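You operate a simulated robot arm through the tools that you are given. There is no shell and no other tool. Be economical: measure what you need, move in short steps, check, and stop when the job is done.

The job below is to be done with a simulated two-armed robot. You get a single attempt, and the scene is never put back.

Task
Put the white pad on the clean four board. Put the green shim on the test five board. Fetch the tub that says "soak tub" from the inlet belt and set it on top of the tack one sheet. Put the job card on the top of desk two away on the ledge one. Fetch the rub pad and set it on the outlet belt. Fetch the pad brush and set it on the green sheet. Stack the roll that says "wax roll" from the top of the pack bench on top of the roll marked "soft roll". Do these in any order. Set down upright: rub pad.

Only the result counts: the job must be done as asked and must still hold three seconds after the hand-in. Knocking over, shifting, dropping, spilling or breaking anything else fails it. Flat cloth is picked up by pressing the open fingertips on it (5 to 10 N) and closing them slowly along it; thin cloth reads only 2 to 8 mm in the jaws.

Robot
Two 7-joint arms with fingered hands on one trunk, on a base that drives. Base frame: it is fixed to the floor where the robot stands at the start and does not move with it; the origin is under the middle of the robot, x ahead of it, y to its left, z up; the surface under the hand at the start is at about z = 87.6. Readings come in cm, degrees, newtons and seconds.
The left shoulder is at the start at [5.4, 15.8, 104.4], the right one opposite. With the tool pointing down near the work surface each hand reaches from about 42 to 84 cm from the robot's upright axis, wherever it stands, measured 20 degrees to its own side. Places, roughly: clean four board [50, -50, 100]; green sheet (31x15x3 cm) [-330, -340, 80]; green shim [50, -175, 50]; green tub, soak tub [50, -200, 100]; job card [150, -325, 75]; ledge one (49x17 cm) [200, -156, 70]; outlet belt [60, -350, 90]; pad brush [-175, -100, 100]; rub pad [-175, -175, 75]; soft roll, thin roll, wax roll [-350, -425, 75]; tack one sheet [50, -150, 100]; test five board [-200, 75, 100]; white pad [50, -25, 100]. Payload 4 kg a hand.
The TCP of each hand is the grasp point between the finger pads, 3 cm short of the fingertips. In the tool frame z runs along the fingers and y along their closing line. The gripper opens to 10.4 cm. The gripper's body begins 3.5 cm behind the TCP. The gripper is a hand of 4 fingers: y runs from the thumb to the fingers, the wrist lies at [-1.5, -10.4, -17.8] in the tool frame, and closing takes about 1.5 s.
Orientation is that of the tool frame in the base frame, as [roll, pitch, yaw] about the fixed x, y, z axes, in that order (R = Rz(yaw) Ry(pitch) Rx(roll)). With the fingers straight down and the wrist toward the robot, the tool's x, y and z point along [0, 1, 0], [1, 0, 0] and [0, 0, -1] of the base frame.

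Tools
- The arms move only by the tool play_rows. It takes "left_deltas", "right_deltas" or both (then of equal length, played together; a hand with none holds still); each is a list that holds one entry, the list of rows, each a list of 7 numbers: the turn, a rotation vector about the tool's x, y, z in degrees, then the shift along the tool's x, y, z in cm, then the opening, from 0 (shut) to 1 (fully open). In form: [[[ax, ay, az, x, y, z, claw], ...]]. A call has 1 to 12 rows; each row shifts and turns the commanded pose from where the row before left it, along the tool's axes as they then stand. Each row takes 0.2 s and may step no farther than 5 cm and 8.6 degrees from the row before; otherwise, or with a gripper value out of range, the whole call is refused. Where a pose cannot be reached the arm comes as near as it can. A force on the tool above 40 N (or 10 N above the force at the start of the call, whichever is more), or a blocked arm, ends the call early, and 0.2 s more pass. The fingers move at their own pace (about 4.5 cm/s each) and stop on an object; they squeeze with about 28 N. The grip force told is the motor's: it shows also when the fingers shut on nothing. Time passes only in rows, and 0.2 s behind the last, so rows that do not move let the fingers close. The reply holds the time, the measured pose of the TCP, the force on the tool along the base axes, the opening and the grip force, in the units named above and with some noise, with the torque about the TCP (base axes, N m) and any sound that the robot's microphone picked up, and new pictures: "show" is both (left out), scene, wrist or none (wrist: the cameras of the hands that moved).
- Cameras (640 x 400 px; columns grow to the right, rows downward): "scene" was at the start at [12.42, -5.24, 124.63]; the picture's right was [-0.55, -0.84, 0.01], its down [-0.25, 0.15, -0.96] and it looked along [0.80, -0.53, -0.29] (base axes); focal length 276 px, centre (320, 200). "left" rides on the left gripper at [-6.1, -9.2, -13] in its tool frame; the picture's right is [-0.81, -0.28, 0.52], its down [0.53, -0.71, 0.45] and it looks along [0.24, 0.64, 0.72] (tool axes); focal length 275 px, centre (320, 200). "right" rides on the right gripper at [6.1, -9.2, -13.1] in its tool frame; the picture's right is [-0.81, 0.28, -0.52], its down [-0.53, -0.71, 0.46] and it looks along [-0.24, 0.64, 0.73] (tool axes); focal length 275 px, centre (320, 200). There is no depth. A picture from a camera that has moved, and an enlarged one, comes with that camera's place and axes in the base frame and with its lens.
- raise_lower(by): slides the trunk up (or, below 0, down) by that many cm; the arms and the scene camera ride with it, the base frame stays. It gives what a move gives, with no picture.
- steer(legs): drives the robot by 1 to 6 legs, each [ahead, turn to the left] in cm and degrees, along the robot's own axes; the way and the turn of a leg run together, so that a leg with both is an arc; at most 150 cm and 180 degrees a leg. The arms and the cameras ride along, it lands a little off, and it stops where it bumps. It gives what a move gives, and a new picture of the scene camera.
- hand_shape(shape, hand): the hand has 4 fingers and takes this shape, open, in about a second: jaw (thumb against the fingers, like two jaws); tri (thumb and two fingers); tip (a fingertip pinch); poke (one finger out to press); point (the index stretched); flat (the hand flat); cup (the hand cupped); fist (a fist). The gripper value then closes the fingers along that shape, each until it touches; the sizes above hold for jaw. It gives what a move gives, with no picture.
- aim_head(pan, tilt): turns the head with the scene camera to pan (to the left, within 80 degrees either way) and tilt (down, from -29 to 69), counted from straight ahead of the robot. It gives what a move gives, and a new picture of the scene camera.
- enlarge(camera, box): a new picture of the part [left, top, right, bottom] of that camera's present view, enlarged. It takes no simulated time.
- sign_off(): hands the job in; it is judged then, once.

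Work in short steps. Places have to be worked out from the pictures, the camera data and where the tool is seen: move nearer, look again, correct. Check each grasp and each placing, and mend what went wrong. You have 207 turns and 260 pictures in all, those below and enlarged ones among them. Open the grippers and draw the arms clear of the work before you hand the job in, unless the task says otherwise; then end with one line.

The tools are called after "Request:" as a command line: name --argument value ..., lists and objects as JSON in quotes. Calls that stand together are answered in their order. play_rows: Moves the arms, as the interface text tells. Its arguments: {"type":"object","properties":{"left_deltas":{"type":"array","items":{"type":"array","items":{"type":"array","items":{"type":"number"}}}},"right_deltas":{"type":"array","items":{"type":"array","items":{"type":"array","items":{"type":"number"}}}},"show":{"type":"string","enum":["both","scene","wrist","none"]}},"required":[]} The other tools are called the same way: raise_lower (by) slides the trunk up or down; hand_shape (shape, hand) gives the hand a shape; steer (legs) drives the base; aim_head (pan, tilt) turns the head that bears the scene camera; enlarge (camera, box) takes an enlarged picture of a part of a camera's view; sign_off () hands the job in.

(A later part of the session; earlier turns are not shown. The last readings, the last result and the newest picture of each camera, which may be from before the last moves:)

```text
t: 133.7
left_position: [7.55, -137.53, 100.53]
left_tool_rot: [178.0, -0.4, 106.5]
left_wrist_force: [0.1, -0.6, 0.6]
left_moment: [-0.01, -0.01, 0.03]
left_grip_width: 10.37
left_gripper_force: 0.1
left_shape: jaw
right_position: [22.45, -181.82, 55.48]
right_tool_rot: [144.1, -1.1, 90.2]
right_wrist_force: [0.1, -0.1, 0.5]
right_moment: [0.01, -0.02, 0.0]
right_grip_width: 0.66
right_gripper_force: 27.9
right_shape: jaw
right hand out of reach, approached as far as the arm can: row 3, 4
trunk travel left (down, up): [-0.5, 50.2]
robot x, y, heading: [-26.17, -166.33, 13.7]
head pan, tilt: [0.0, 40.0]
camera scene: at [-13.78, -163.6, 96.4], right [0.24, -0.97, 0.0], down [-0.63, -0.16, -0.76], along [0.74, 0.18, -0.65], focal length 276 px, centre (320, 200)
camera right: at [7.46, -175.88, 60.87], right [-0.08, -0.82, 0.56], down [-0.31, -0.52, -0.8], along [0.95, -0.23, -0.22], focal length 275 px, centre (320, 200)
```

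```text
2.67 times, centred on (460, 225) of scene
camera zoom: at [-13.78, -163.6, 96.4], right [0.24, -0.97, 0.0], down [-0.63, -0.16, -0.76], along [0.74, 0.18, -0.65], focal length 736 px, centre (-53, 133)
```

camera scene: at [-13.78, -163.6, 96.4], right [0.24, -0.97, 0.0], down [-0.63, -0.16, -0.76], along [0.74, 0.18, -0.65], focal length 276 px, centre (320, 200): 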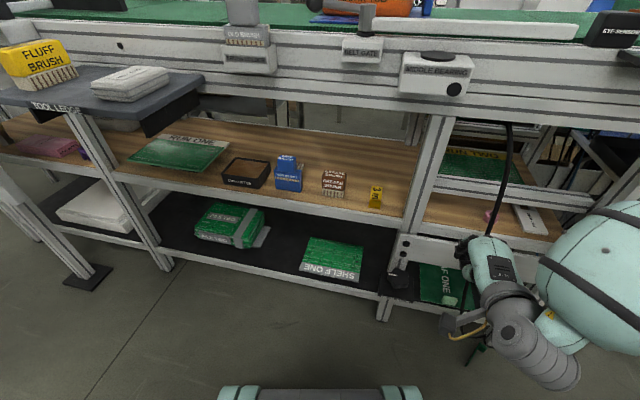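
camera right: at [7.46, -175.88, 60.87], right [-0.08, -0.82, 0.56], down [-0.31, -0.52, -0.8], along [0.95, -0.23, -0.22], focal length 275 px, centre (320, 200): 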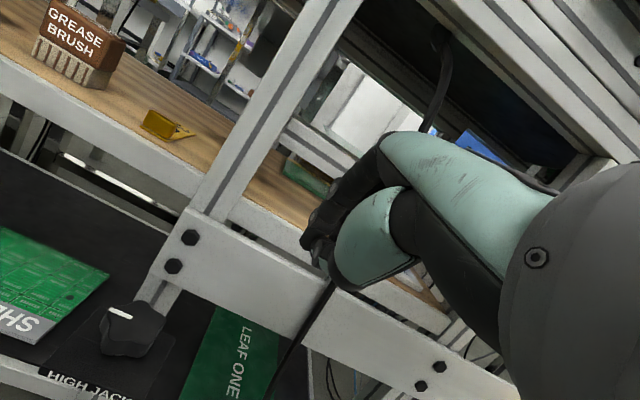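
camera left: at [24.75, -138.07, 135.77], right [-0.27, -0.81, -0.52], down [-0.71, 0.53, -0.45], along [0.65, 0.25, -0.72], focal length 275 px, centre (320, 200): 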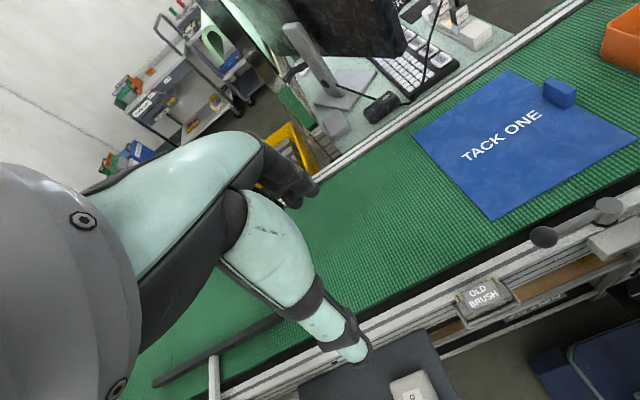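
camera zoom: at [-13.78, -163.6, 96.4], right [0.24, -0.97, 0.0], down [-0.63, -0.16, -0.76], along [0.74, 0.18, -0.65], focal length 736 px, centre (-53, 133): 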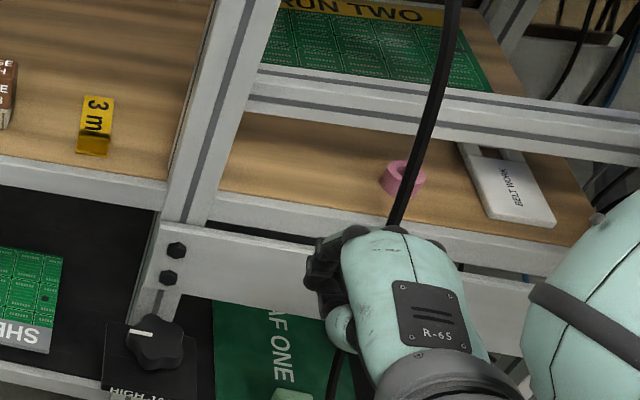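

The green shim hangs below the hand, held by its tab. I back off a little and raise the trunk, then inspect it.

Request:
steer --legs '[[-14, 0]]'

Request:
raise_lower --by 24.5

Request:
aim_head --pan -25 --tilt 40

```text
t: 135.1
left_position: [-6.42, -141.1, 100.71]
left_tool_rot: [177.8, -0.4, 106.5]
left_wrist_force: [-0.6, -0.3, 0.3]
left_moment: [0.03, -0.01, 0.03]
left_grip_width: 10.4
left_gripper_force: 0.1
left_shape: jaw
right_position: [8.77, -185.28, 55.52]
right_tool_rot: [144.1, -1.3, 90.3]
right_wrist_force: [0.4, 1.1, 0.6]
right_moment: [0.01, -0.03, -0.01]
right_grip_width: 0.64
right_gripper_force: 28.3
right_shape: jaw
trunk travel left (down, up): [-0.5, 50.2]
robot x, y, heading: [-39.8, -169.98, 13.6]
head pan, tilt: [0.0, 40.0]
camera scene: at [-27.71, -167.05, 96.43], right [0.24, -0.97, 0.0], down [-0.63, -0.16, -0.76], along [0.74, 0.18, -0.65], focal length 276 px, centre (320, 200)
```

scene: 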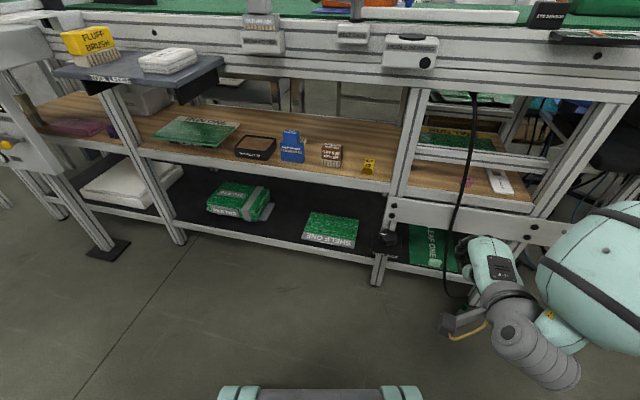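

```text
t: 137.6
left_position: [-7.23, -141.29, 125.61]
left_tool_rot: [177.2, -0.4, 106.4]
left_wrist_force: [0.4, 0.0, -0.2]
left_moment: [-0.02, -0.01, -0.02]
left_grip_width: 10.41
left_gripper_force: 0.1
left_shape: jaw
right_position: [8.79, -185.6, 80.43]
right_tool_rot: [142.8, -1.2, 89.9]
right_wrist_force: [0.1, 0.2, -0.1]
right_moment: [0.01, 0.0, 0.0]
right_grip_width: 0.64
right_gripper_force: 28.4
right_shape: jaw
trunk travel left (down, up): [-25.0, 25.7]
robot x, y, heading: [-39.86, -169.85, 13.8]
head pan, tilt: [0.0, 40.0]
```

```text
t: 138.5
left_position: [-7.29, -141.16, 125.52]
left_tool_rot: [177.3, -0.3, 106.4]
left_wrist_force: [-0.9, 0.2, 0.2]
left_moment: [0.01, 0.01, -0.01]
left_grip_width: 10.37
left_gripper_force: 0.1
left_shape: jaw
right_position: [8.76, -185.46, 80.49]
right_tool_rot: [142.8, -1.2, 89.9]
right_wrist_force: [0.3, 0.8, 0.9]
right_moment: [-0.01, 0.02, 0.01]
right_grip_width: 0.64
right_gripper_force: 28.1
right_shape: jaw
trunk travel left (down, up): [-25.0, 25.7]
robot x, y, heading: [-39.94, -170.16, 13.7]
head pan, tilt: [-25.0, 40.0]
camera scene: at [-27.16, -170.61, 120.88], right [-0.19, -0.98, 0.01], down [-0.64, 0.12, -0.76], along [0.74, -0.15, -0.65], focal length 276 px, centre (320, 200)
```

scene: 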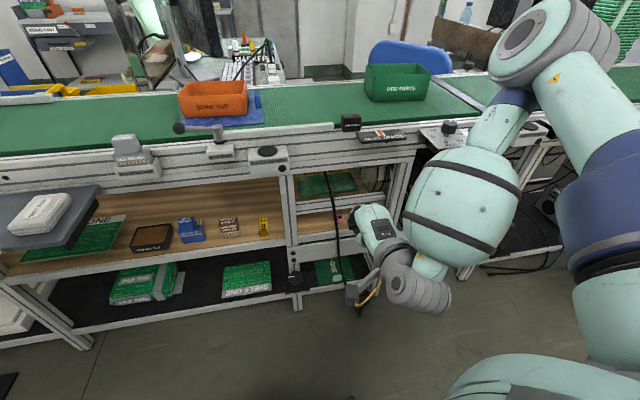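

Request:
enlarge --camera "scene" --box '[310, 190, 460, 330]'

Request:
enlarge --camera "right" --box '[250, 150, 450, 320]'

```text
2.86 times, centred on (385, 260) of scene
camera zoom: at [-27.16, -170.61, 120.88], right [-0.19, -0.98, 0.01], down [-0.64, 0.12, -0.76], along [0.74, -0.15, -0.65], focal length 788 px, centre (134, 29)
```

zoom: 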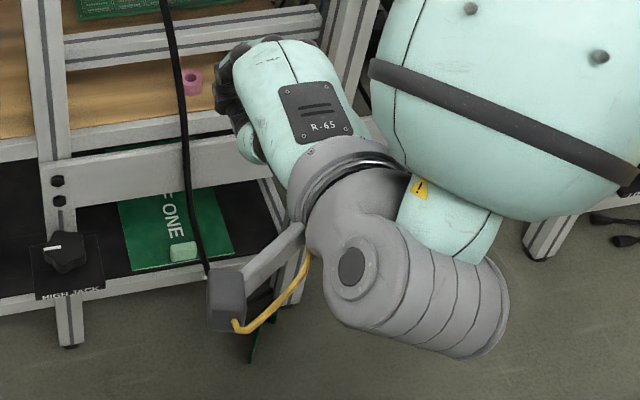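

```text
2.35 times, centred on (350, 235) of right
camera zoom: at [-6.41, -179.46, 85.56], right [-0.1, -0.82, 0.56], down [-0.29, -0.52, -0.81], along [0.95, -0.24, -0.19], focal length 648 px, centre (249, 118)
```

zoom: 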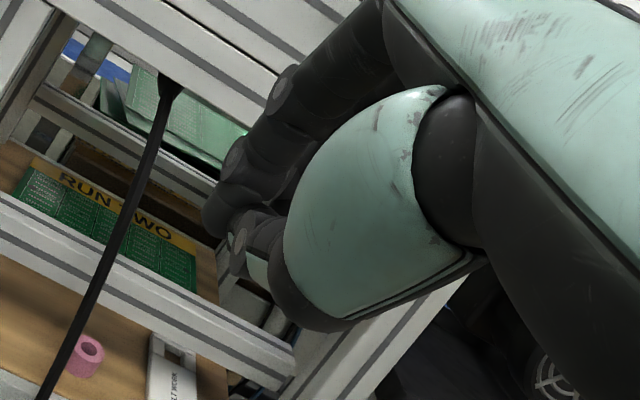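

A green flap shows low behind the wrist, so I can't be sure the shim is in the hand. I raise and straighten the hand to see.

Request:
play_rows --right_deltas '[[[7.4, 0, 0, 0, 0, 0, 0], [7.4, 0, 0, 0, 0, 0, 0], [7.4, 0, 0, 0, 0, 0, 0], [7.4, 0, 0, 0, 0, 0, 0], [7.4, 0, 0, 0, 0, 0, 0], [0, 0, 0, 0, 0, -5, 0], [0, 0, 0, 0, 0, -5, 0], [0, 0, 0, 0, 0, -5, 0], [0, 0, 0, 0, 0, -5, 0], [0, 0, 0, 0, 0, -4, 0], [0, 0, 0, 0, 0, 0, 0]]]' --show "both"

```text
t: 140.9
left_position: [-7.27, -141.3, 125.46]
left_tool_rot: [177.2, -0.4, 106.5]
left_wrist_force: [0.5, 0.1, 0.2]
left_moment: [0.01, -0.02, -0.04]
left_grip_width: 10.41
left_gripper_force: 0.0
left_shape: jaw
right_position: [9.56, -185.65, 103.92]
right_tool_rot: [-179.6, -1.5, 90.2]
right_wrist_force: [-0.4, 1.3, 0.0]
right_moment: [-0.02, -0.04, 0.0]
right_grip_width: 0.64
right_gripper_force: 28.1
right_shape: jaw
right hand out of reach, approached as far as the arm can: row 1
trunk travel left (down, up): [-25.0, 25.7]
robot x, y, heading: [-40.03, -169.91, 13.5]
head pan, tilt: [-25.0, 40.0]
camera scene: at [-27.13, -170.63, 120.87], right [-0.19, -0.98, 0.01], down [-0.64, 0.12, -0.76], along [0.74, -0.15, -0.65], focal length 276 px, centre (320, 200)
camera right: at [0.35, -179.98, 117.18], right [0.28, -0.82, 0.5], down [-0.71, -0.53, -0.46], along [0.64, -0.22, -0.74], focal length 275 px, centre (320, 200)
```

scene: 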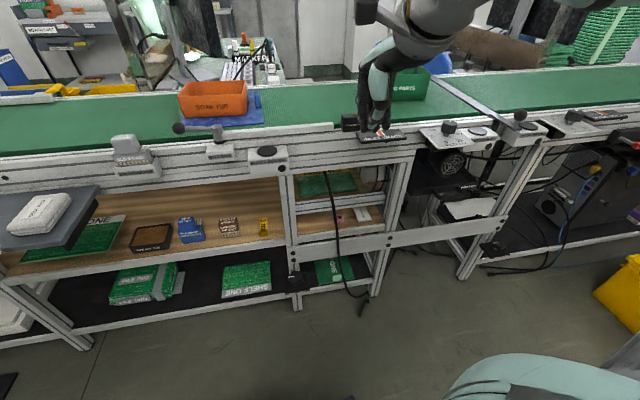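
right: 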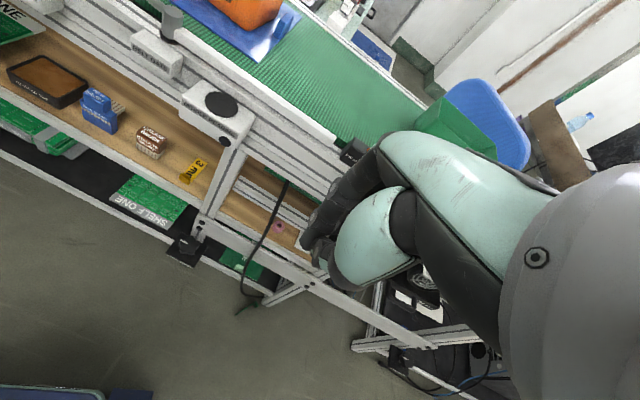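

The green flap on the floor is just the cable's end plug. I zoom on the fingers to find the shim.

Request:
enlarge --camera "scene" --box '[330, 40, 450, 160]'

Request:
enlarge --camera "scene" --box '[240, 150, 420, 330]'

```text
3.33 times, centred on (390, 100) of scene
camera zoom: at [-27.13, -170.63, 120.87], right [-0.19, -0.98, 0.01], down [-0.64, 0.12, -0.76], along [0.74, -0.15, -0.65], focal length 920 px, centre (87, 533)
```

zoom: 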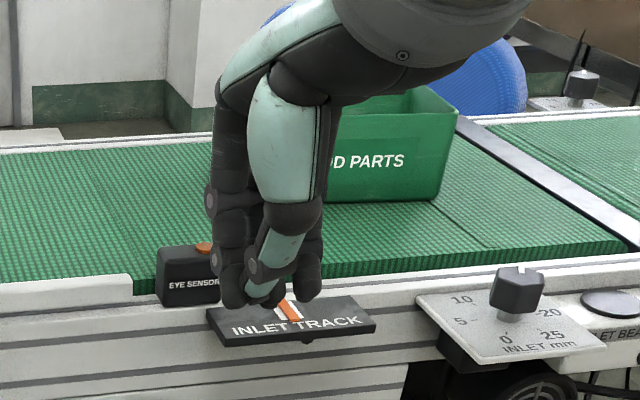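

```text
2.22 times, centred on (330, 240) of scene
camera zoom: at [-27.13, -170.63, 120.87], right [-0.19, -0.98, 0.01], down [-0.64, 0.12, -0.76], along [0.74, -0.15, -0.65], focal length 613 px, centre (298, 111)
```

zoom: 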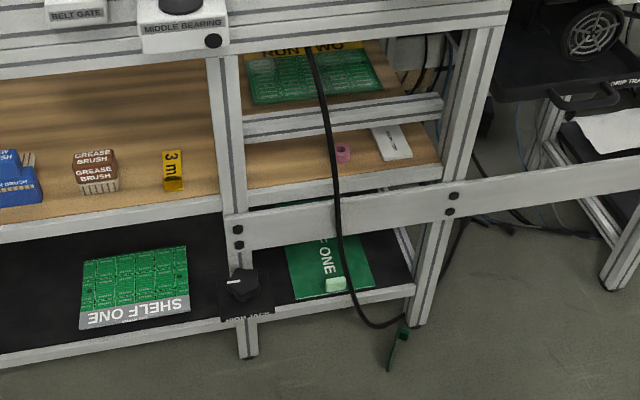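

The hand looks empty, and a green piece lies on the floor near [32, -204]: the shim slipped out while pulling back. I'll retrieve it from the floor. I drive over for a closer view.

Request:
steer --legs '[[0, -62], [18, 0], [0, 48]]'

Request:
aim_head --pan 0 --tilt 60

```text
t: 148.2
left_position: [10.63, -163.42, 125.61]
left_tool_rot: [177.3, -0.4, 92.5]
left_wrist_force: [0.6, 0.7, 0.7]
left_moment: [-0.01, -0.01, -0.02]
left_grip_width: 10.41
left_gripper_force: 0.0
left_shape: jaw
right_position: [16.22, -210.67, 103.86]
right_tool_rot: [-179.4, -1.4, 76.3]
right_wrist_force: [0.3, 0.1, 0.9]
right_moment: [0.0, -0.01, 0.0]
right_grip_width: 0.65
right_gripper_force: 28.4
right_shape: jaw
trunk travel left (down, up): [-25.0, 25.7]
robot x, y, heading: [-27.94, -183.68, -0.0]
head pan, tilt: [-25.0, 40.0]
camera scene: at [-15.69, -187.66, 120.88], right [-0.43, -0.9, 0.01], down [-0.59, 0.27, -0.76], along [0.68, -0.33, -0.65], focal length 276 px, centre (320, 200)
```

scene: 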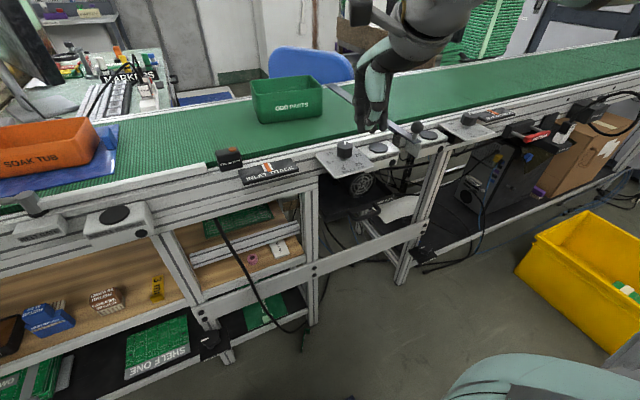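

```text
t: 149.1
left_position: [9.15, -163.46, 126.1]
left_tool_rot: [176.3, -0.4, 92.5]
left_wrist_force: [-0.7, -0.3, 0.1]
left_moment: [-0.03, 0.0, 0.04]
left_grip_width: 10.4
left_gripper_force: 0.0
left_shape: jaw
right_position: [14.91, -210.73, 104.36]
right_tool_rot: [179.9, -1.6, 76.4]
right_wrist_force: [-0.5, -0.2, -0.3]
right_moment: [-0.02, -0.03, 0.01]
right_grip_width: 0.62
right_gripper_force: 28.2
right_shape: jaw
trunk travel left (down, up): [-25.0, 25.7]
robot x, y, heading: [-28.13, -183.66, -0.1]
head pan, tilt: [0.0, 60.0]
camera scene: at [-16.82, -184.09, 118.24], right [0.0, -1.0, 0.0], down [-0.87, 0.0, -0.49], along [0.49, 0.0, -0.87], focal length 276 px, centre (320, 200)
```

scene: 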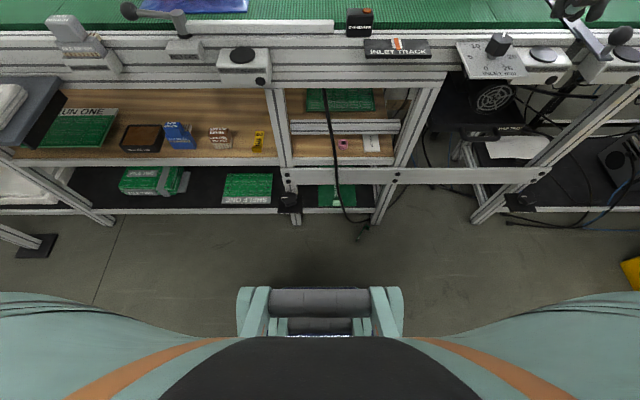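

Request:
enlarge --camera "scene" --box '[320, 180, 400, 260]'

Request:
enlarge --camera "right" --box '[240, 120, 440, 320]'

```text
5.00 times, centred on (360, 220) of scene
camera zoom: at [-16.82, -184.09, 118.24], right [0.0, -1.0, 0.0], down [-0.87, 0.0, -0.49], along [0.49, 0.0, -0.87], focal length 1380 px, centre (120, 100)
```

zoom: 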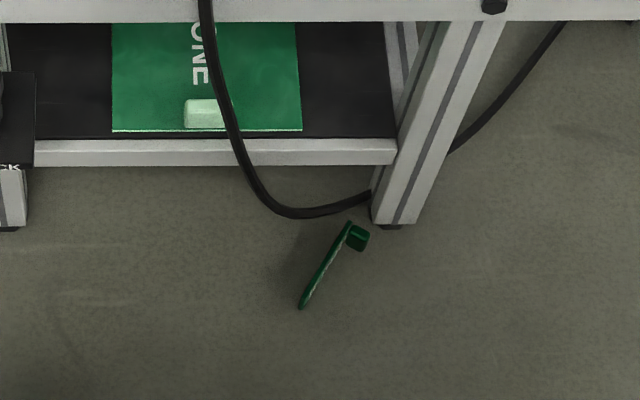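

```text
2.00 times, centred on (340, 220) of right
camera zoom: at [7.25, -202.87, 117.58], right [0.07, -0.86, 0.5], down [-0.81, -0.34, -0.47], along [0.58, -0.37, -0.73], focal length 551 px, centre (280, 160)
```

zoom: 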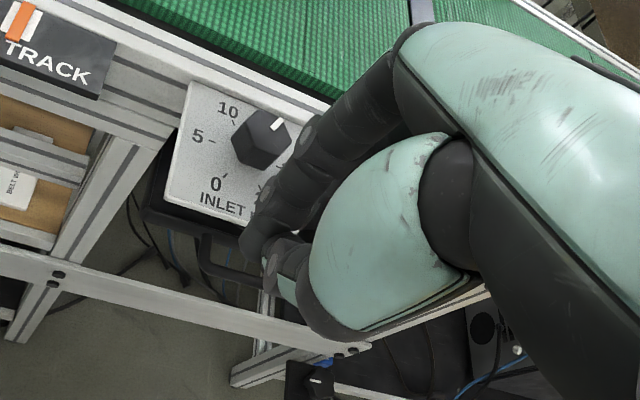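

The shim stands on its long edge on the floor, running from about [28, -200.5] to [35, -205]. The right hand can pinch it from above. I drive to about [-16, -207] at heading 56°.

Request:
steer --legs '[[0, -63], [25.5, 0], [0, 119]]'

```text
t: 160.1
left_position: [-12.67, -164.25, 126.04]
left_tool_rot: [176.5, -0.4, 149.2]
left_wrist_force: [0.0, 0.2, 0.8]
left_moment: [0.0, -0.02, 0.01]
left_grip_width: 10.4
left_gripper_force: 0.1
left_shape: jaw
right_position: [29.91, -185.45, 104.35]
right_tool_rot: [179.8, -1.5, 132.9]
right_wrist_force: [0.3, 0.4, 0.1]
right_moment: [-0.03, -0.01, -0.01]
right_grip_width: 0.61
right_gripper_force: 27.9
right_shape: jaw
trunk travel left (down, up): [-25.0, 25.7]
robot x, y, heading: [-14.91, -207.15, 56.3]
head pan, tilt: [0.0, 60.0]
camera scene: at [-8.77, -197.95, 118.22], right [0.83, -0.55, 0.0], down [-0.48, -0.73, -0.49], along [0.27, 0.41, -0.87], focal length 276 px, centre (320, 200)
```

scene: 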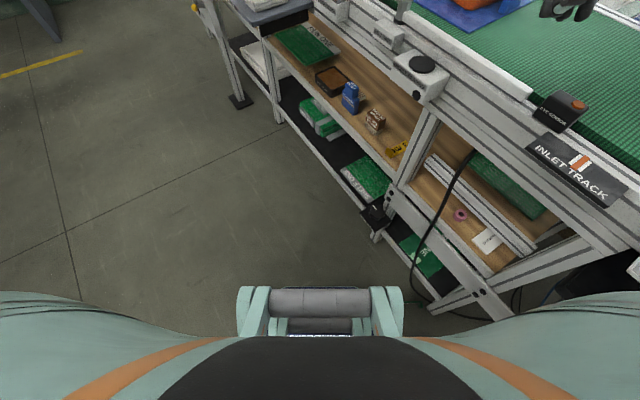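

The belt overhangs here, so I'll lower the arm in the free aisle and then swing it in low. First I turn left 54°.

Request:
steer --legs '[[0, 54]]'

Request:
raise_lower --by -25

```text
t: 163.3
left_position: [-48.13, -181.79, 126.53]
left_tool_rot: [175.8, -0.4, -156.5]
left_wrist_force: [-0.1, -0.4, 0.4]
left_moment: [0.01, 0.03, -0.01]
left_grip_width: 10.38
left_gripper_force: 0.1
left_shape: jaw
right_position: [-6.11, -159.39, 104.78]
right_tool_rot: [179.1, -1.6, -172.7]
right_wrist_force: [0.2, -0.2, -0.8]
right_moment: [0.03, 0.02, -0.02]
right_grip_width: 0.61
right_gripper_force: 28.2
right_shape: jaw
trunk travel left (down, up): [-25.0, 25.7]
robot x, y, heading: [-14.56, -207.1, 110.5]
head pan, tilt: [0.0, 60.0]
camera scene: at [-18.5, -196.75, 118.22], right [0.94, 0.35, 0.0], down [0.31, -0.82, -0.49], along [-0.17, 0.46, -0.87], focal length 276 px, centre (320, 200)
```

scene: 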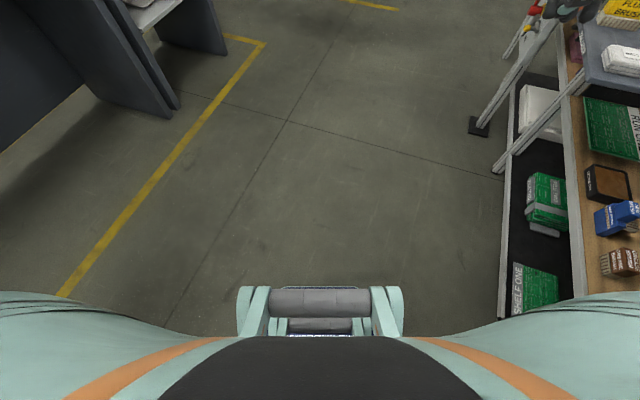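

```text
t: 165.9
left_position: [-47.46, -183.28, 102.02]
left_tool_rot: [175.1, -0.2, -156.5]
left_wrist_force: [0.7, 0.4, 1.5]
left_moment: [0.04, -0.04, -0.02]
left_grip_width: 10.39
left_gripper_force: 0.1
left_shape: jaw
right_position: [-5.64, -160.41, 80.5]
right_tool_rot: [178.4, -1.8, -172.7]
right_wrist_force: [-0.6, 0.2, 0.1]
right_moment: [-0.01, 0.01, -0.01]
right_grip_width: 0.61
right_gripper_force: 27.8
right_shape: jaw
trunk travel left (down, up): [0.0, 50.7]
robot x, y, heading: [-14.44, -207.02, 110.7]
head pan, tilt: [0.0, 60.0]
```

I set the hand's yaw square to the robot and reach down toward the floor beside the base.

Request:
play_rows --right_deltas '[[[1.5, 0, -6.7, 0, 0, 4.5, 0.5], [0, 0, -6.7, 0, 0, 4.5, 0.5], [0, 0, 0, -1, -1, 4.6, 0.5], [0, 0, 0, -1, -1, 4.6, 0.5], [0, 0, 0, -1, -1, 4.6, 0.5], [0, 0, 0, -1, -1, 4.6, 0.5], [0, 0, 0, -1, -1, 4.6, 0.5], [0, 0, 0, -1, -1, 4.6, 0.5], [0, 0, 0, -1, -1, 4.6, 0.5], [0, 0, 0, -1, -1, 4.6, 0.5], [0, 0, 0, -1, -1, 4.6, 0.5], [0, 0, 0, 0, 0, 0, 0.5]]]' --show "scene"

```text
t: 167.6
left_position: [-49.83, -184.85, 101.38]
left_tool_rot: [174.6, 1.3, -156.8]
left_wrist_force: [-0.7, -0.4, 0.3]
left_moment: [0.03, -0.11, -0.03]
left_grip_width: 10.38
left_gripper_force: 0.0
left_shape: jaw
right_position: [-4.35, -160.45, 50.45]
right_tool_rot: [176.6, 5.9, -150.6]
right_wrist_force: [-0.7, 0.9, -0.5]
right_moment: [-0.01, 0.02, 0.0]
right_grip_width: 5.19
right_gripper_force: 0.0
right_shape: jaw
right hand out of reach, approached as far as the arm can: row 3, 4, 5
trunk travel left (down, up): [0.0, 50.7]
robot x, y, heading: [-14.62, -207.21, 110.7]
head pan, tilt: [0.0, 60.0]
stopped in row 8 (right hand): the arm was blocked; the commanded pose is now the measured one
camera scene: at [-19.74, -200.79, 93.48], right [0.93, 0.35, 0.03], down [0.32, -0.79, -0.52], along [-0.16, 0.49, -0.86], focal length 276 px, centre (320, 200)
```

scene: 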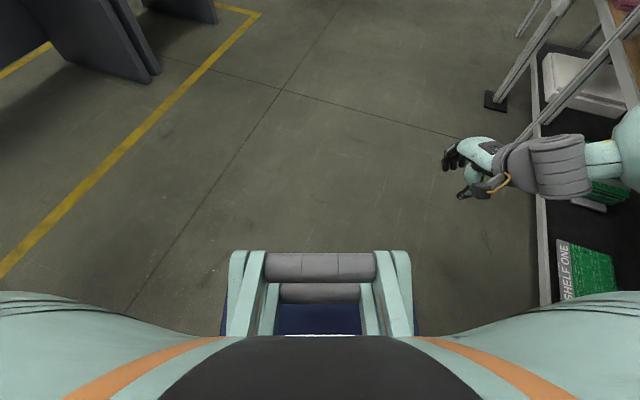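

The arm was blocked; the elbow is probably against the shelf frame. I reverse the motion gently.

Request:
play_rows --right_deltas '[[[0, 0, 0, 1, 1, -4, 0.5], [0, 0, 0, 1, 1, -4, 0.5], [0, 0, 0, 1, 1, -4, 0.5], [0, 0, 0, 1, 1, -4, 0.5], [0, 0, 0, 1, 0, -4, 0.5], [0, 0, 0, 1, 0, -4, 0.5], [0, 0, 0, 0, 0, 0, 0.5]]]' --show "scene"

```text
t: 169.2
left_position: [-47.48, -182.9, 101.94]
left_tool_rot: [175.1, -0.5, -156.8]
left_wrist_force: [-0.3, 0.0, 0.1]
left_moment: [-0.01, -0.03, 0.01]
left_grip_width: 10.41
left_gripper_force: 0.1
left_shape: jaw
right_position: [-10.84, -161.09, 72.4]
right_tool_rot: [178.0, 3.2, -151.3]
right_wrist_force: [0.6, -0.1, 0.4]
right_moment: [0.04, -0.04, 0.02]
right_grip_width: 5.18
right_gripper_force: 0.1
right_shape: jaw
trunk travel left (down, up): [0.0, 50.7]
robot x, y, heading: [-14.57, -207.27, 110.8]
head pan, tilt: [0.0, 60.0]
camera scene: at [-18.37, -197.07, 93.29], right [0.94, 0.35, 0.0], down [0.31, -0.82, -0.49], along [-0.17, 0.46, -0.87], focal length 276 px, centre (320, 200)
```

scene: 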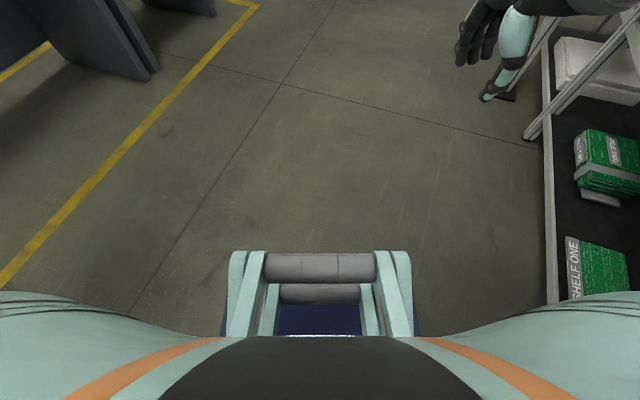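

Recovered and level. The right elbow flares outward, so I should face the belt and keep that side free. I move away and turn around to heading ~15°.

Request:
steer --legs '[[0, 68], [26, 0], [0, -165]]'

```text
t: 182.6
left_position: [-11.88, -176.38, 101.86]
left_tool_rot: [175.1, -0.5, 106.5]
left_wrist_force: [-1.0, -0.1, 0.1]
left_moment: [0.02, 0.0, 0.02]
left_grip_width: 10.39
left_gripper_force: 0.0
left_shape: jaw
right_position: [5.58, -215.47, 72.38]
right_tool_rot: [177.9, 3.2, 112.0]
right_wrist_force: [-0.1, 0.2, -0.1]
right_moment: [-0.02, -0.06, -0.01]
right_grip_width: 5.22
right_gripper_force: 0.1
right_shape: jaw
trunk travel left (down, up): [0.0, 50.7]
robot x, y, heading: [-40.3, -204.82, 14.1]
head pan, tilt: [0.0, 60.0]
camera scene: at [-29.7, -202.29, 93.3], right [0.24, -0.97, 0.0], down [-0.85, -0.21, -0.49], along [0.47, 0.12, -0.87], focal length 276 px, centre (320, 200)
```

scene: 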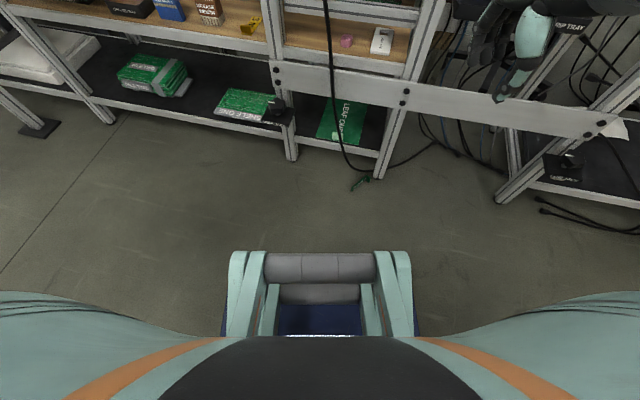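

The shim is visible on the floor ahead, clear of the robot. I test reaching down here in the open, turning the hand toward yaw 146°.

Request:
play_rows --right_deltas '[[[2, -3, -6.8, 0, 0, 3.5, 0.5], [0, 0, -6.8, 0, 0, 4, 0.5], [0, 0, -6.8, 0, 0, 4, 0.5], [0, 0, -6.8, 0, 0, 4, 0.5], [0, 0, -6.8, 0, 0, 4, 0.5], [0, 0, 0, 0, 0, 4.5, 0.5], [0, 0, 0, 0, 0, 4.5, 0.5], [0, 0, 0, 0, 0, 4.5, 0.5], [0, 0, 0, 0, 0, 4.5, 0.5], [0, 0, 0, 0, 0, 0, 0.5]]]' --show "scene"

```text
t: 184.8
left_position: [-13.07, -176.74, 102.24]
left_tool_rot: [174.5, -0.4, 106.5]
left_wrist_force: [1.1, 0.9, 0.1]
left_moment: [0.03, 0.01, -0.03]
left_grip_width: 10.38
left_gripper_force: 0.0
left_shape: jaw
right_position: [6.82, -219.92, 39.7]
right_tool_rot: [-177.1, 5.9, 146.0]
right_wrist_force: [0.3, 0.4, 1.1]
right_moment: [0.02, -0.02, 0.05]
right_grip_width: 5.18
right_gripper_force: 0.0
right_shape: jaw
right hand out of reach, approached as far as the arm can: row 9
trunk travel left (down, up): [0.0, 50.7]
robot x, y, heading: [-40.35, -204.85, 14.0]
head pan, tilt: [0.0, 60.0]
camera scene: at [-29.66, -202.25, 93.29], right [0.24, -0.97, 0.0], down [-0.85, -0.21, -0.49], along [0.47, 0.12, -0.87], focal length 276 px, centre (320, 200)
```

scene: 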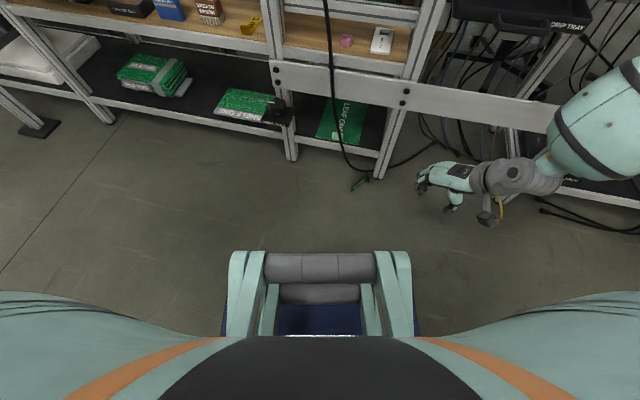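

Request:
play_rows --right_deltas '[[[0, -3, 0, 0, 0, 4, 0.5], [0, -3, 0, 0, 0, 4, 0.5], [0, 0, 0, 0, 0, 4.5, 0.5], [0, 0, 0, 0, 0, 4.5, 0.5], [0, 0, 0, 0, 0, 4.5, 0.5], [0, 0, 0, 0, 0, 0, 0.5]]]' --show "scene"

```text
t: 186.2
left_position: [-13.06, -176.72, 102.25]
left_tool_rot: [174.4, -0.5, 106.4]
left_wrist_force: [0.0, 0.0, 0.3]
left_moment: [-0.04, 0.0, 0.03]
left_grip_width: 10.39
left_gripper_force: 0.1
left_shape: jaw
right_position: [8.68, -226.18, 38.64]
right_tool_rot: [-177.1, 11.9, 146.4]
right_wrist_force: [0.0, -1.1, 0.5]
right_moment: [-0.02, -0.03, -0.02]
right_grip_width: 5.21
right_gripper_force: 0.0
right_shape: jaw
right hand out of reach, approached as far as the arm can: row 1, 2, 3, 4, 5
trunk travel left (down, up): [0.0, 50.7]
robot x, y, heading: [-40.15, -205.12, 14.0]
head pan, tilt: [0.0, 60.0]
camera scene: at [-29.68, -202.29, 93.29], right [0.24, -0.97, 0.0], down [-0.85, -0.21, -0.49], along [0.47, 0.12, -0.87], focal length 276 px, centre (320, 200)
```

scene: 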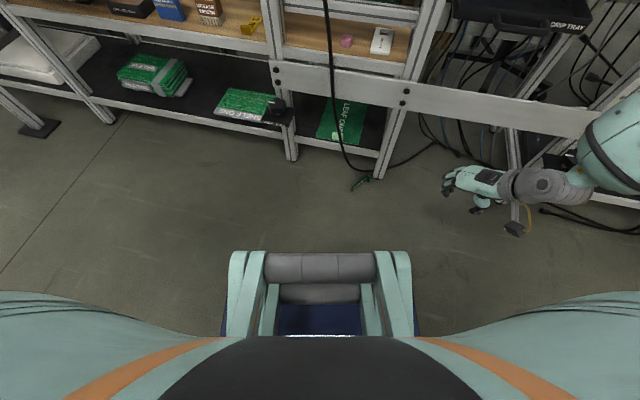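

Straight ahead the arm stops at z≈39. A hanging arm beside the base should reach lower, so I swing the hand out to the right side and test going down there.

Request:
play_rows --right_deltas '[[[0, 6, 0, -1.5, -4.05, 0, 0.5], [0, 6, 0, -1.5, -4.05, 0, 0.5], [0, 0, 0, -1.5, -4.05, 0, 0.5], [0, 0, 0, -1.5, -4.05, 0, 0.5], [0, 0, 0, -1.5, -4.05, 0, 0.5], [0, 0, 0, -1.5, -4.05, 0, 0.5], [0, 0, 0, 0, 0, 4, 0.5], [0, 0, 0, 0, 0, 4, 0.5], [0, 0, 0, 0, 0, 4, 0.5], [0, 0, 0, 0, 0, 0, 0.5]]]' --show "none"

Request:
aim_head --pan -60 --tilt 45

```text
t: 188.4
left_position: [-13.22, -176.65, 102.16]
left_tool_rot: [174.4, -0.5, 106.5]
left_wrist_force: [-0.2, 0.1, -0.1]
left_moment: [-0.03, 0.01, 0.01]
left_grip_width: 10.39
left_gripper_force: 0.0
left_shape: jaw
right_position: [2.16, -251.95, 28.3]
right_tool_rot: [-177.2, -0.1, 145.8]
right_wrist_force: [-0.1, 0.2, 1.0]
right_moment: [0.02, 0.02, 0.02]
right_grip_width: 5.21
right_gripper_force: 0.1
right_shape: jaw
trunk travel left (down, up): [0.0, 50.7]
robot x, y, heading: [-40.38, -204.72, 14.2]
head pan, tilt: [0.0, 60.0]
```

```text
t: 189.7
left_position: [-13.14, -176.68, 102.22]
left_tool_rot: [174.5, -0.4, 106.6]
left_wrist_force: [0.2, -1.1, 0.3]
left_moment: [-0.03, -0.03, -0.02]
left_grip_width: 10.38
left_gripper_force: 0.0
left_shape: jaw
right_position: [2.27, -251.81, 28.17]
right_tool_rot: [-177.1, -0.1, 145.7]
right_wrist_force: [-0.7, -0.1, -0.5]
right_moment: [0.01, 0.0, 0.0]
right_grip_width: 5.21
right_gripper_force: 0.1
right_shape: jaw
trunk travel left (down, up): [0.0, 50.7]
robot x, y, heading: [-40.52, -204.42, 14.0]
head pan, tilt: [-60.0, 45.0]
camera scene: at [-30.48, -209.74, 95.27], right [-0.72, -0.7, 0.01], down [-0.5, 0.51, -0.7], along [0.48, -0.51, -0.71], focal length 276 px, centre (320, 200)
```

scene: 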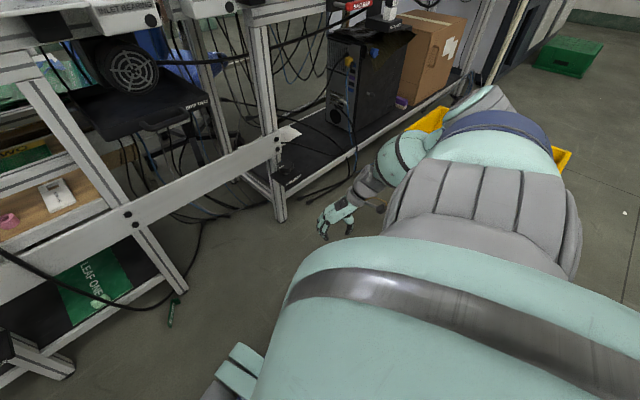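

That works: z=28 with the tool vertical. I continue down as a test.

Request:
play_rows --right_deltas '[[[-2.5, 0, 0, 0, 0, 4, 0.5], [0, 0, 0, 0, 0, 4, 0.5], [0, 0, 0, 0, 0, 4, 0.5], [0, 0, 0, 0, 0, 4, 0.5], [0, 0, 0, 0, 0, 4, 0.5], [0, 0, 0, 0, 0, 0, 0.5]]]' --show "wrist"

```text
t: 191.1
left_position: [-13.04, -176.75, 102.14]
left_tool_rot: [174.4, -0.4, 106.5]
left_wrist_force: [-0.6, 0.1, 0.3]
left_moment: [-0.01, 0.02, -0.05]
left_grip_width: 10.39
left_gripper_force: 0.2
left_shape: jaw
right_position: [1.34, -250.82, 11.96]
right_tool_rot: [-179.7, -0.1, 145.8]
right_wrist_force: [0.2, -0.5, 0.4]
right_moment: [-0.01, -0.03, 0.0]
right_grip_width: 5.16
right_gripper_force: 0.0
right_shape: jaw
right hand out of reach, approached as far as the arm can: row 4, 5
trunk travel left (down, up): [0.0, 50.7]
robot x, y, heading: [-40.13, -205.06, 14.2]
head pan, tilt: [-60.0, 45.0]
camera right: at [-8.93, -254.98, 25.11], right [0.83, -0.23, 0.51], down [0.04, -0.89, -0.45], along [0.56, 0.39, -0.73], focal length 275 px, centre (320, 200)
```

right: 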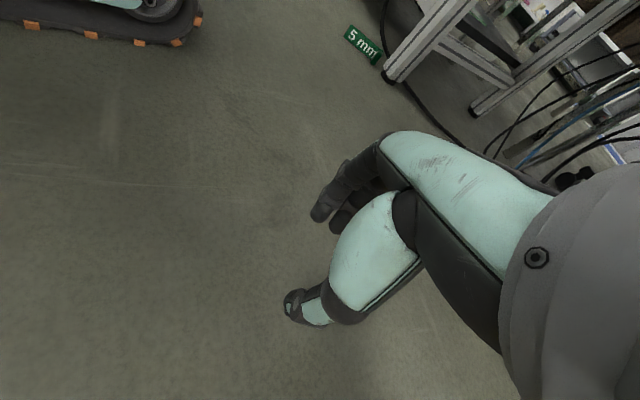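

The arm reaches nearly to the floor; a little closer in it will reach fully. I bring the hand to about 34 ahead and 33 to the right of the robot axis with the yaw set for the final heading, then turn left 16°.

Request:
play_rows --right_deltas '[[[0, 0, 0, 2.5, 3.55, 0, 0.5], [0, 0, 0, 2.5, 3.55, 0, 0.5], [0, 0, 0, 2.5, 3.55, 0, 0.5], [0, 0, 0, 2.5, 3.55, 0, 0.5], [0, 0, 0, 2.5, 3.55, 0, 0.5], [0, 0, 8, 0, 0, 0, 0.5], [0, 0, 8, 0, 0, 0, 0.5], [0, 0, 0, 0, 0, 0, 0.5]]]' --show "none"

Request:
steer --legs '[[0, 16]]'

```text
t: 192.9
left_position: [-12.99, -176.75, 102.2]
left_tool_rot: [174.5, -0.5, 106.5]
left_wrist_force: [0.1, 0.0, 0.6]
left_moment: [0.02, 0.02, 0.03]
left_grip_width: 10.35
left_gripper_force: 0.0
left_shape: jaw
right_position: [0.79, -229.01, 12.13]
right_tool_rot: [-179.6, 0.0, 129.6]
right_wrist_force: [0.9, -0.4, -0.5]
right_moment: [0.02, 0.01, 0.03]
right_grip_width: 5.18
right_gripper_force: 0.2
right_shape: jaw
trunk travel left (down, up): [0.0, 50.7]
robot x, y, heading: [-40.48, -204.82, 14.1]
head pan, tilt: [-60.0, 45.0]
```

```text
t: 194.3
left_position: [-21.85, -170.34, 102.25]
left_tool_rot: [174.4, -0.6, 122.7]
left_wrist_force: [-0.1, 0.6, -0.1]
left_moment: [0.01, 0.0, -0.01]
left_grip_width: 10.4
left_gripper_force: 0.1
left_shape: jaw
right_position: [6.01, -216.81, 12.14]
right_tool_rot: [-179.7, 0.0, 145.9]
right_wrist_force: [-0.3, -0.3, 0.2]
right_moment: [0.01, -0.02, 0.04]
right_grip_width: 5.17
right_gripper_force: 0.0
right_shape: jaw
trunk travel left (down, up): [0.0, 50.7]
robot x, y, heading: [-40.27, -204.75, 30.0]
head pan, tilt: [-60.0, 45.0]
camera scene: at [-29.49, -206.93, 95.28], right [-0.5, -0.87, 0.01], down [-0.62, 0.35, -0.7], along [0.61, -0.36, -0.71], focal length 276 px, centre (320, 200)
```

scene: 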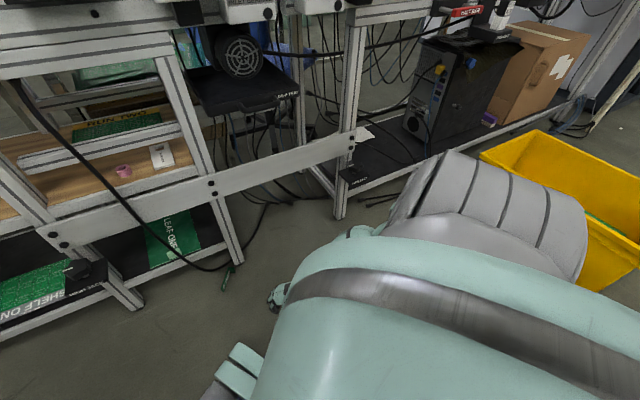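

The target lies exactly 29 cm straight along the heading. I drive 20 cm and look with the wrist camera.

Request:
steer --legs '[[20, 0]]'

Request:
play_rows --right_deltas '[[[0, 0, 0, 0, 0, 0, 0.5]]]' --show "wrist"

```text
t: 196.0
left_position: [-5.2, -160.56, 102.53]
left_tool_rot: [173.9, -0.5, 122.6]
left_wrist_force: [-0.1, -0.6, 0.4]
left_moment: [0.01, 0.0, -0.01]
left_grip_width: 10.38
left_gripper_force: 0.0
left_shape: jaw
right_position: [23.5, -206.64, 12.53]
right_tool_rot: [179.8, 0.3, 145.6]
right_wrist_force: [-0.4, 0.2, -1.0]
right_moment: [-0.03, -0.02, -0.01]
right_grip_width: 5.2
right_gripper_force: 0.0
right_shape: jaw
trunk travel left (down, up): [0.0, 50.7]
robot x, y, heading: [-22.42, -194.46, 29.9]
head pan, tilt: [-60.0, 45.0]
camera scene: at [-11.71, -196.62, 95.26], right [-0.5, -0.87, 0.01], down [-0.62, 0.35, -0.7], along [0.6, -0.36, -0.71], focal length 276 px, centre (320, 200)
```

scene: 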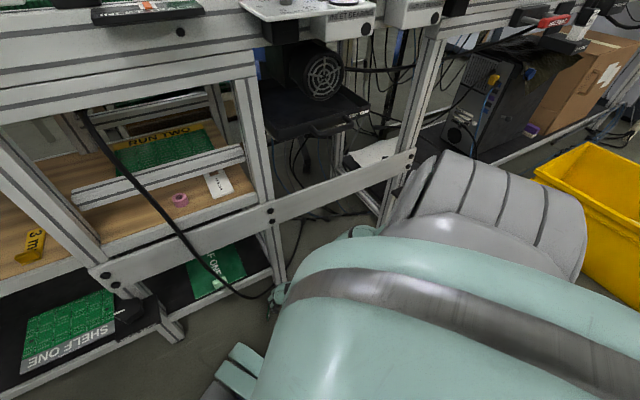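

```text
t: 196.4
left_position: [-6.25, -161.18, 102.93]
left_tool_rot: [173.3, -0.4, 122.7]
left_wrist_force: [0.9, -0.3, 1.0]
left_moment: [-0.02, 0.02, 0.02]
left_grip_width: 10.4
left_gripper_force: 0.0
left_shape: jaw
right_position: [23.59, -206.68, 12.91]
right_tool_rot: [179.2, 0.6, 145.7]
right_wrist_force: [-0.1, -0.7, 1.2]
right_moment: [0.0, 0.01, 0.01]
right_grip_width: 5.2
right_gripper_force: 0.0
right_shape: jaw
trunk travel left (down, up): [0.0, 50.7]
robot x, y, heading: [-22.84, -194.27, 30.2]
head pan, tilt: [-60.0, 45.0]
camera right: at [13.08, -210.93, 25.87], right [0.82, -0.23, 0.53], down [0.05, -0.89, -0.46], along [0.58, 0.4, -0.71], focal length 275 px, centre (320, 200)
```

right: 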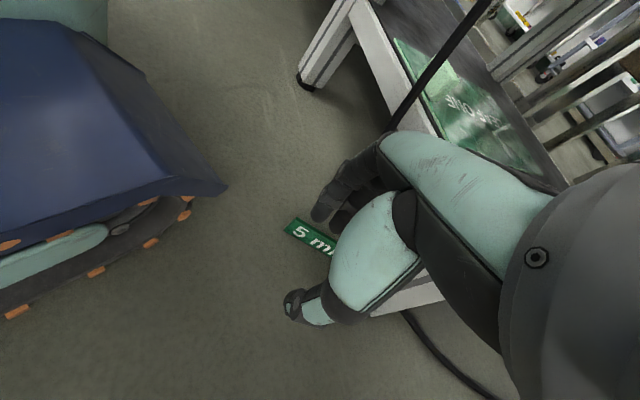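

The shim's near end is at [28.1, -200.4]; the grip point is about [30.6, -202.0]. I drive 8 cm more.

Request:
steer --legs '[[8, 0]]'

Request:
play_rows --right_deltas '[[[0.8, 0.6, 0, 0, 0, 0, 0.5], [0, 0, 0, 0, 0, 0, 0.5]]]' --show "wrist"

```text
t: 197.5
left_position: [0.12, -157.57, 103.11]
left_tool_rot: [172.7, -0.4, 122.6]
left_wrist_force: [0.4, -0.3, -0.4]
left_moment: [0.03, 0.0, 0.02]
left_grip_width: 10.39
left_gripper_force: 0.1
left_shape: jaw
right_position: [30.31, -202.68, 13.13]
right_tool_rot: [178.9, 0.7, 145.8]
right_wrist_force: [-0.6, 0.5, 0.5]
right_moment: [-0.03, -0.02, 0.01]
right_grip_width: 5.18
right_gripper_force: 0.0
right_shape: jaw
trunk travel left (down, up): [0.0, 50.7]
robot x, y, heading: [-15.26, -190.89, 30.1]
head pan, tilt: [-60.0, 45.0]
camera scene: at [-6.26, -193.47, 95.4], right [-0.5, -0.87, 0.0], down [-0.61, 0.35, -0.71], along [0.62, -0.35, -0.71], focal length 276 px, centre (320, 200)
```

scene: 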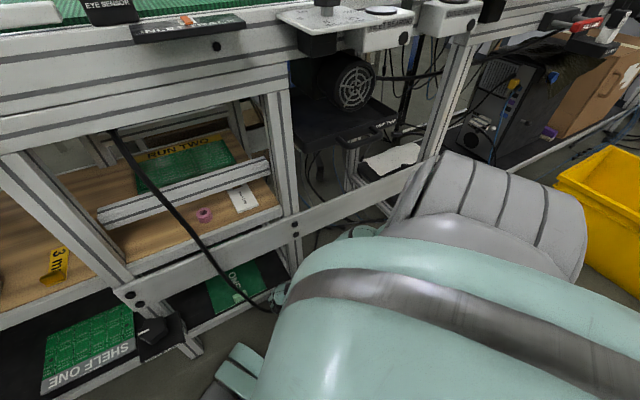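

```text
t: 198.1
left_position: [0.85, -157.12, 102.96]
left_tool_rot: [173.2, -0.4, 122.6]
left_wrist_force: [0.1, 0.1, -0.4]
left_moment: [0.0, 0.05, 0.01]
left_grip_width: 10.4
left_gripper_force: 0.0
left_shape: jaw
right_position: [30.47, -202.6, 12.92]
right_tool_rot: [-179.9, 0.1, 145.7]
right_wrist_force: [0.7, 0.2, -0.2]
right_moment: [-0.02, 0.01, 0.0]
right_grip_width: 5.18
right_gripper_force: 0.1
right_shape: jaw
trunk travel left (down, up): [0.0, 50.7]
robot x, y, heading: [-15.84, -190.81, 30.1]
head pan, tilt: [-60.0, 45.0]
camera right: at [20.25, -206.83, 26.01], right [0.83, -0.23, 0.52], down [0.04, -0.89, -0.46], along [0.56, 0.4, -0.73], focal length 275 px, centre (320, 200)
```

right: 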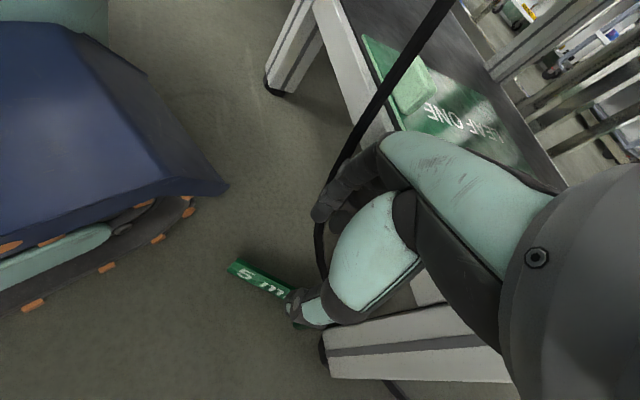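

The cable lies beyond x≈36, clear. I narrow the jaw, shift slightly toward the near end and descend.

Request:
play_rows --right_deltas '[[[0, 0, 0, 1.1, 0.35, 0, 0.3], [0, 0, 0, 0, 0, 0, 0.3], [0, 0, 0, 0, 0, 3, 0.3], [0, 0, 0, 0, 0, 2, 0.3], [0, 0, 0, 0, 0, 0, 0.3]]]' --show "wrist"

```text
t: 199.3
left_position: [0.71, -157.25, 103.04]
left_tool_rot: [173.1, -0.4, 122.6]
left_wrist_force: [0.2, -0.2, -0.5]
left_moment: [0.03, 0.0, -0.02]
left_grip_width: 10.38
left_gripper_force: 0.0
left_shape: jaw
right_position: [29.68, -201.74, 7.87]
right_tool_rot: [179.9, 0.0, 145.7]
right_wrist_force: [-0.3, -0.3, -0.3]
right_moment: [-0.03, -0.01, -0.03]
right_grip_width: 3.15
right_gripper_force: 0.0
right_shape: jaw
trunk travel left (down, up): [0.0, 50.7]
robot x, y, heading: [-15.62, -190.54, 30.0]
head pan, tilt: [-60.0, 45.0]
camera right: at [19.46, -205.89, 21.04], right [0.82, -0.23, 0.52], down [0.04, -0.89, -0.46], along [0.57, 0.4, -0.72], focal length 275 px, centre (320, 200)
```

right: 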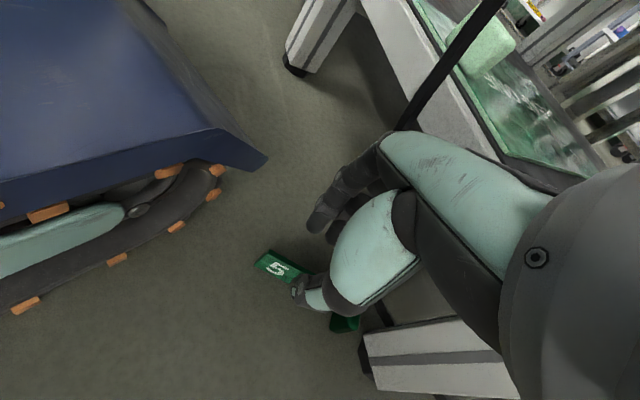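

The plate lies centred between thumb and fingers. I descend the rest and close.

Request:
play_rows --right_deltas '[[[0, 0, 0, 0, 0, 2, 0.3], [0, 0, 0, 0, 0, 1.8, 0.3], [0, 0, 0, 0, 0, 0, 0.3], [0, 0, 0, 0, 0, 0, 0.1], [0, 0, 0, 0, 0, 0, 0], [0, 0, 0, 0, 0, 0, 0], [0, 0, 0, 0, 0, 0, 0], [0, 0, 0, 0, 0, 0, 0]]]' --show "wrist"

```text
t: 201.1
left_position: [0.57, -157.18, 102.85]
left_tool_rot: [173.1, -0.4, 122.7]
left_wrist_force: [0.0, 0.1, 0.8]
left_moment: [0.01, -0.03, 0.03]
left_grip_width: 10.38
left_gripper_force: 0.0
left_shape: jaw
right_position: [29.73, -201.78, 4.06]
right_tool_rot: [179.9, 0.0, 145.7]
right_wrist_force: [-1.0, -0.2, -0.3]
right_moment: [0.02, 0.04, 0.01]
right_grip_width: 0.0
right_gripper_force: 27.8
right_shape: jaw
trunk travel left (down, up): [0.0, 50.7]
robot x, y, heading: [-15.95, -190.54, 30.2]
head pan, tilt: [-60.0, 45.0]
camera right: at [19.5, -205.91, 17.22], right [0.82, -0.23, 0.52], down [0.04, -0.89, -0.46], along [0.56, 0.4, -0.72], focal length 275 px, centre (320, 200)
```

right: 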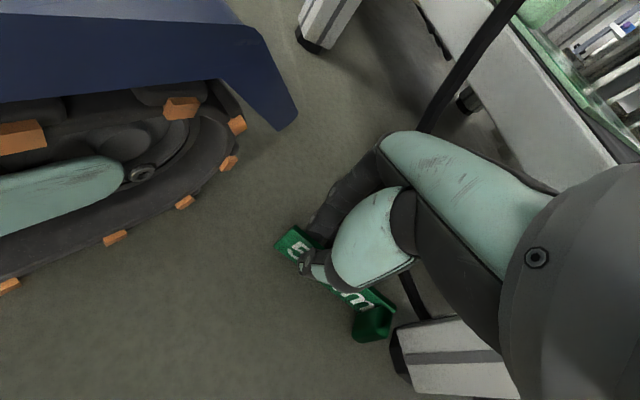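

The plate is pinched. I lift 6 cm and check that it comes along.

Request:
play_rows --right_deltas '[[[0, 0, 0, 0, 0, -2, 0], [0, 0, 0, 0, 0, -2, 0], [0, 0, 0, 0, 0, -3, 0], [0, 0, 0, 0, 0, 0, 0]]]' --show "wrist"

```text
t: 202.1
left_position: [0.58, -157.27, 103.21]
left_tool_rot: [173.1, -0.4, 122.7]
left_wrist_force: [0.1, -0.1, 0.2]
left_moment: [-0.01, 0.01, -0.01]
left_grip_width: 10.39
left_gripper_force: 0.1
left_shape: jaw
right_position: [29.82, -201.81, 11.27]
right_tool_rot: [179.9, 0.0, 145.7]
right_wrist_force: [0.2, 0.2, -0.4]
right_moment: [0.0, 0.02, 0.01]
right_grip_width: 0.0
right_gripper_force: 28.4
right_shape: jaw
trunk travel left (down, up): [0.0, 50.7]
robot x, y, heading: [-15.62, -190.89, 29.9]
head pan, tilt: [-60.0, 45.0]
camera right: at [19.51, -205.97, 24.26], right [0.82, -0.23, 0.52], down [0.04, -0.89, -0.46], along [0.56, 0.4, -0.72], focal length 275 px, centre (320, 200)
```

right: 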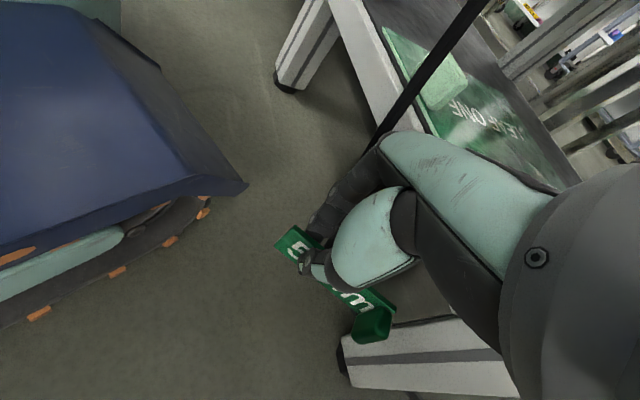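

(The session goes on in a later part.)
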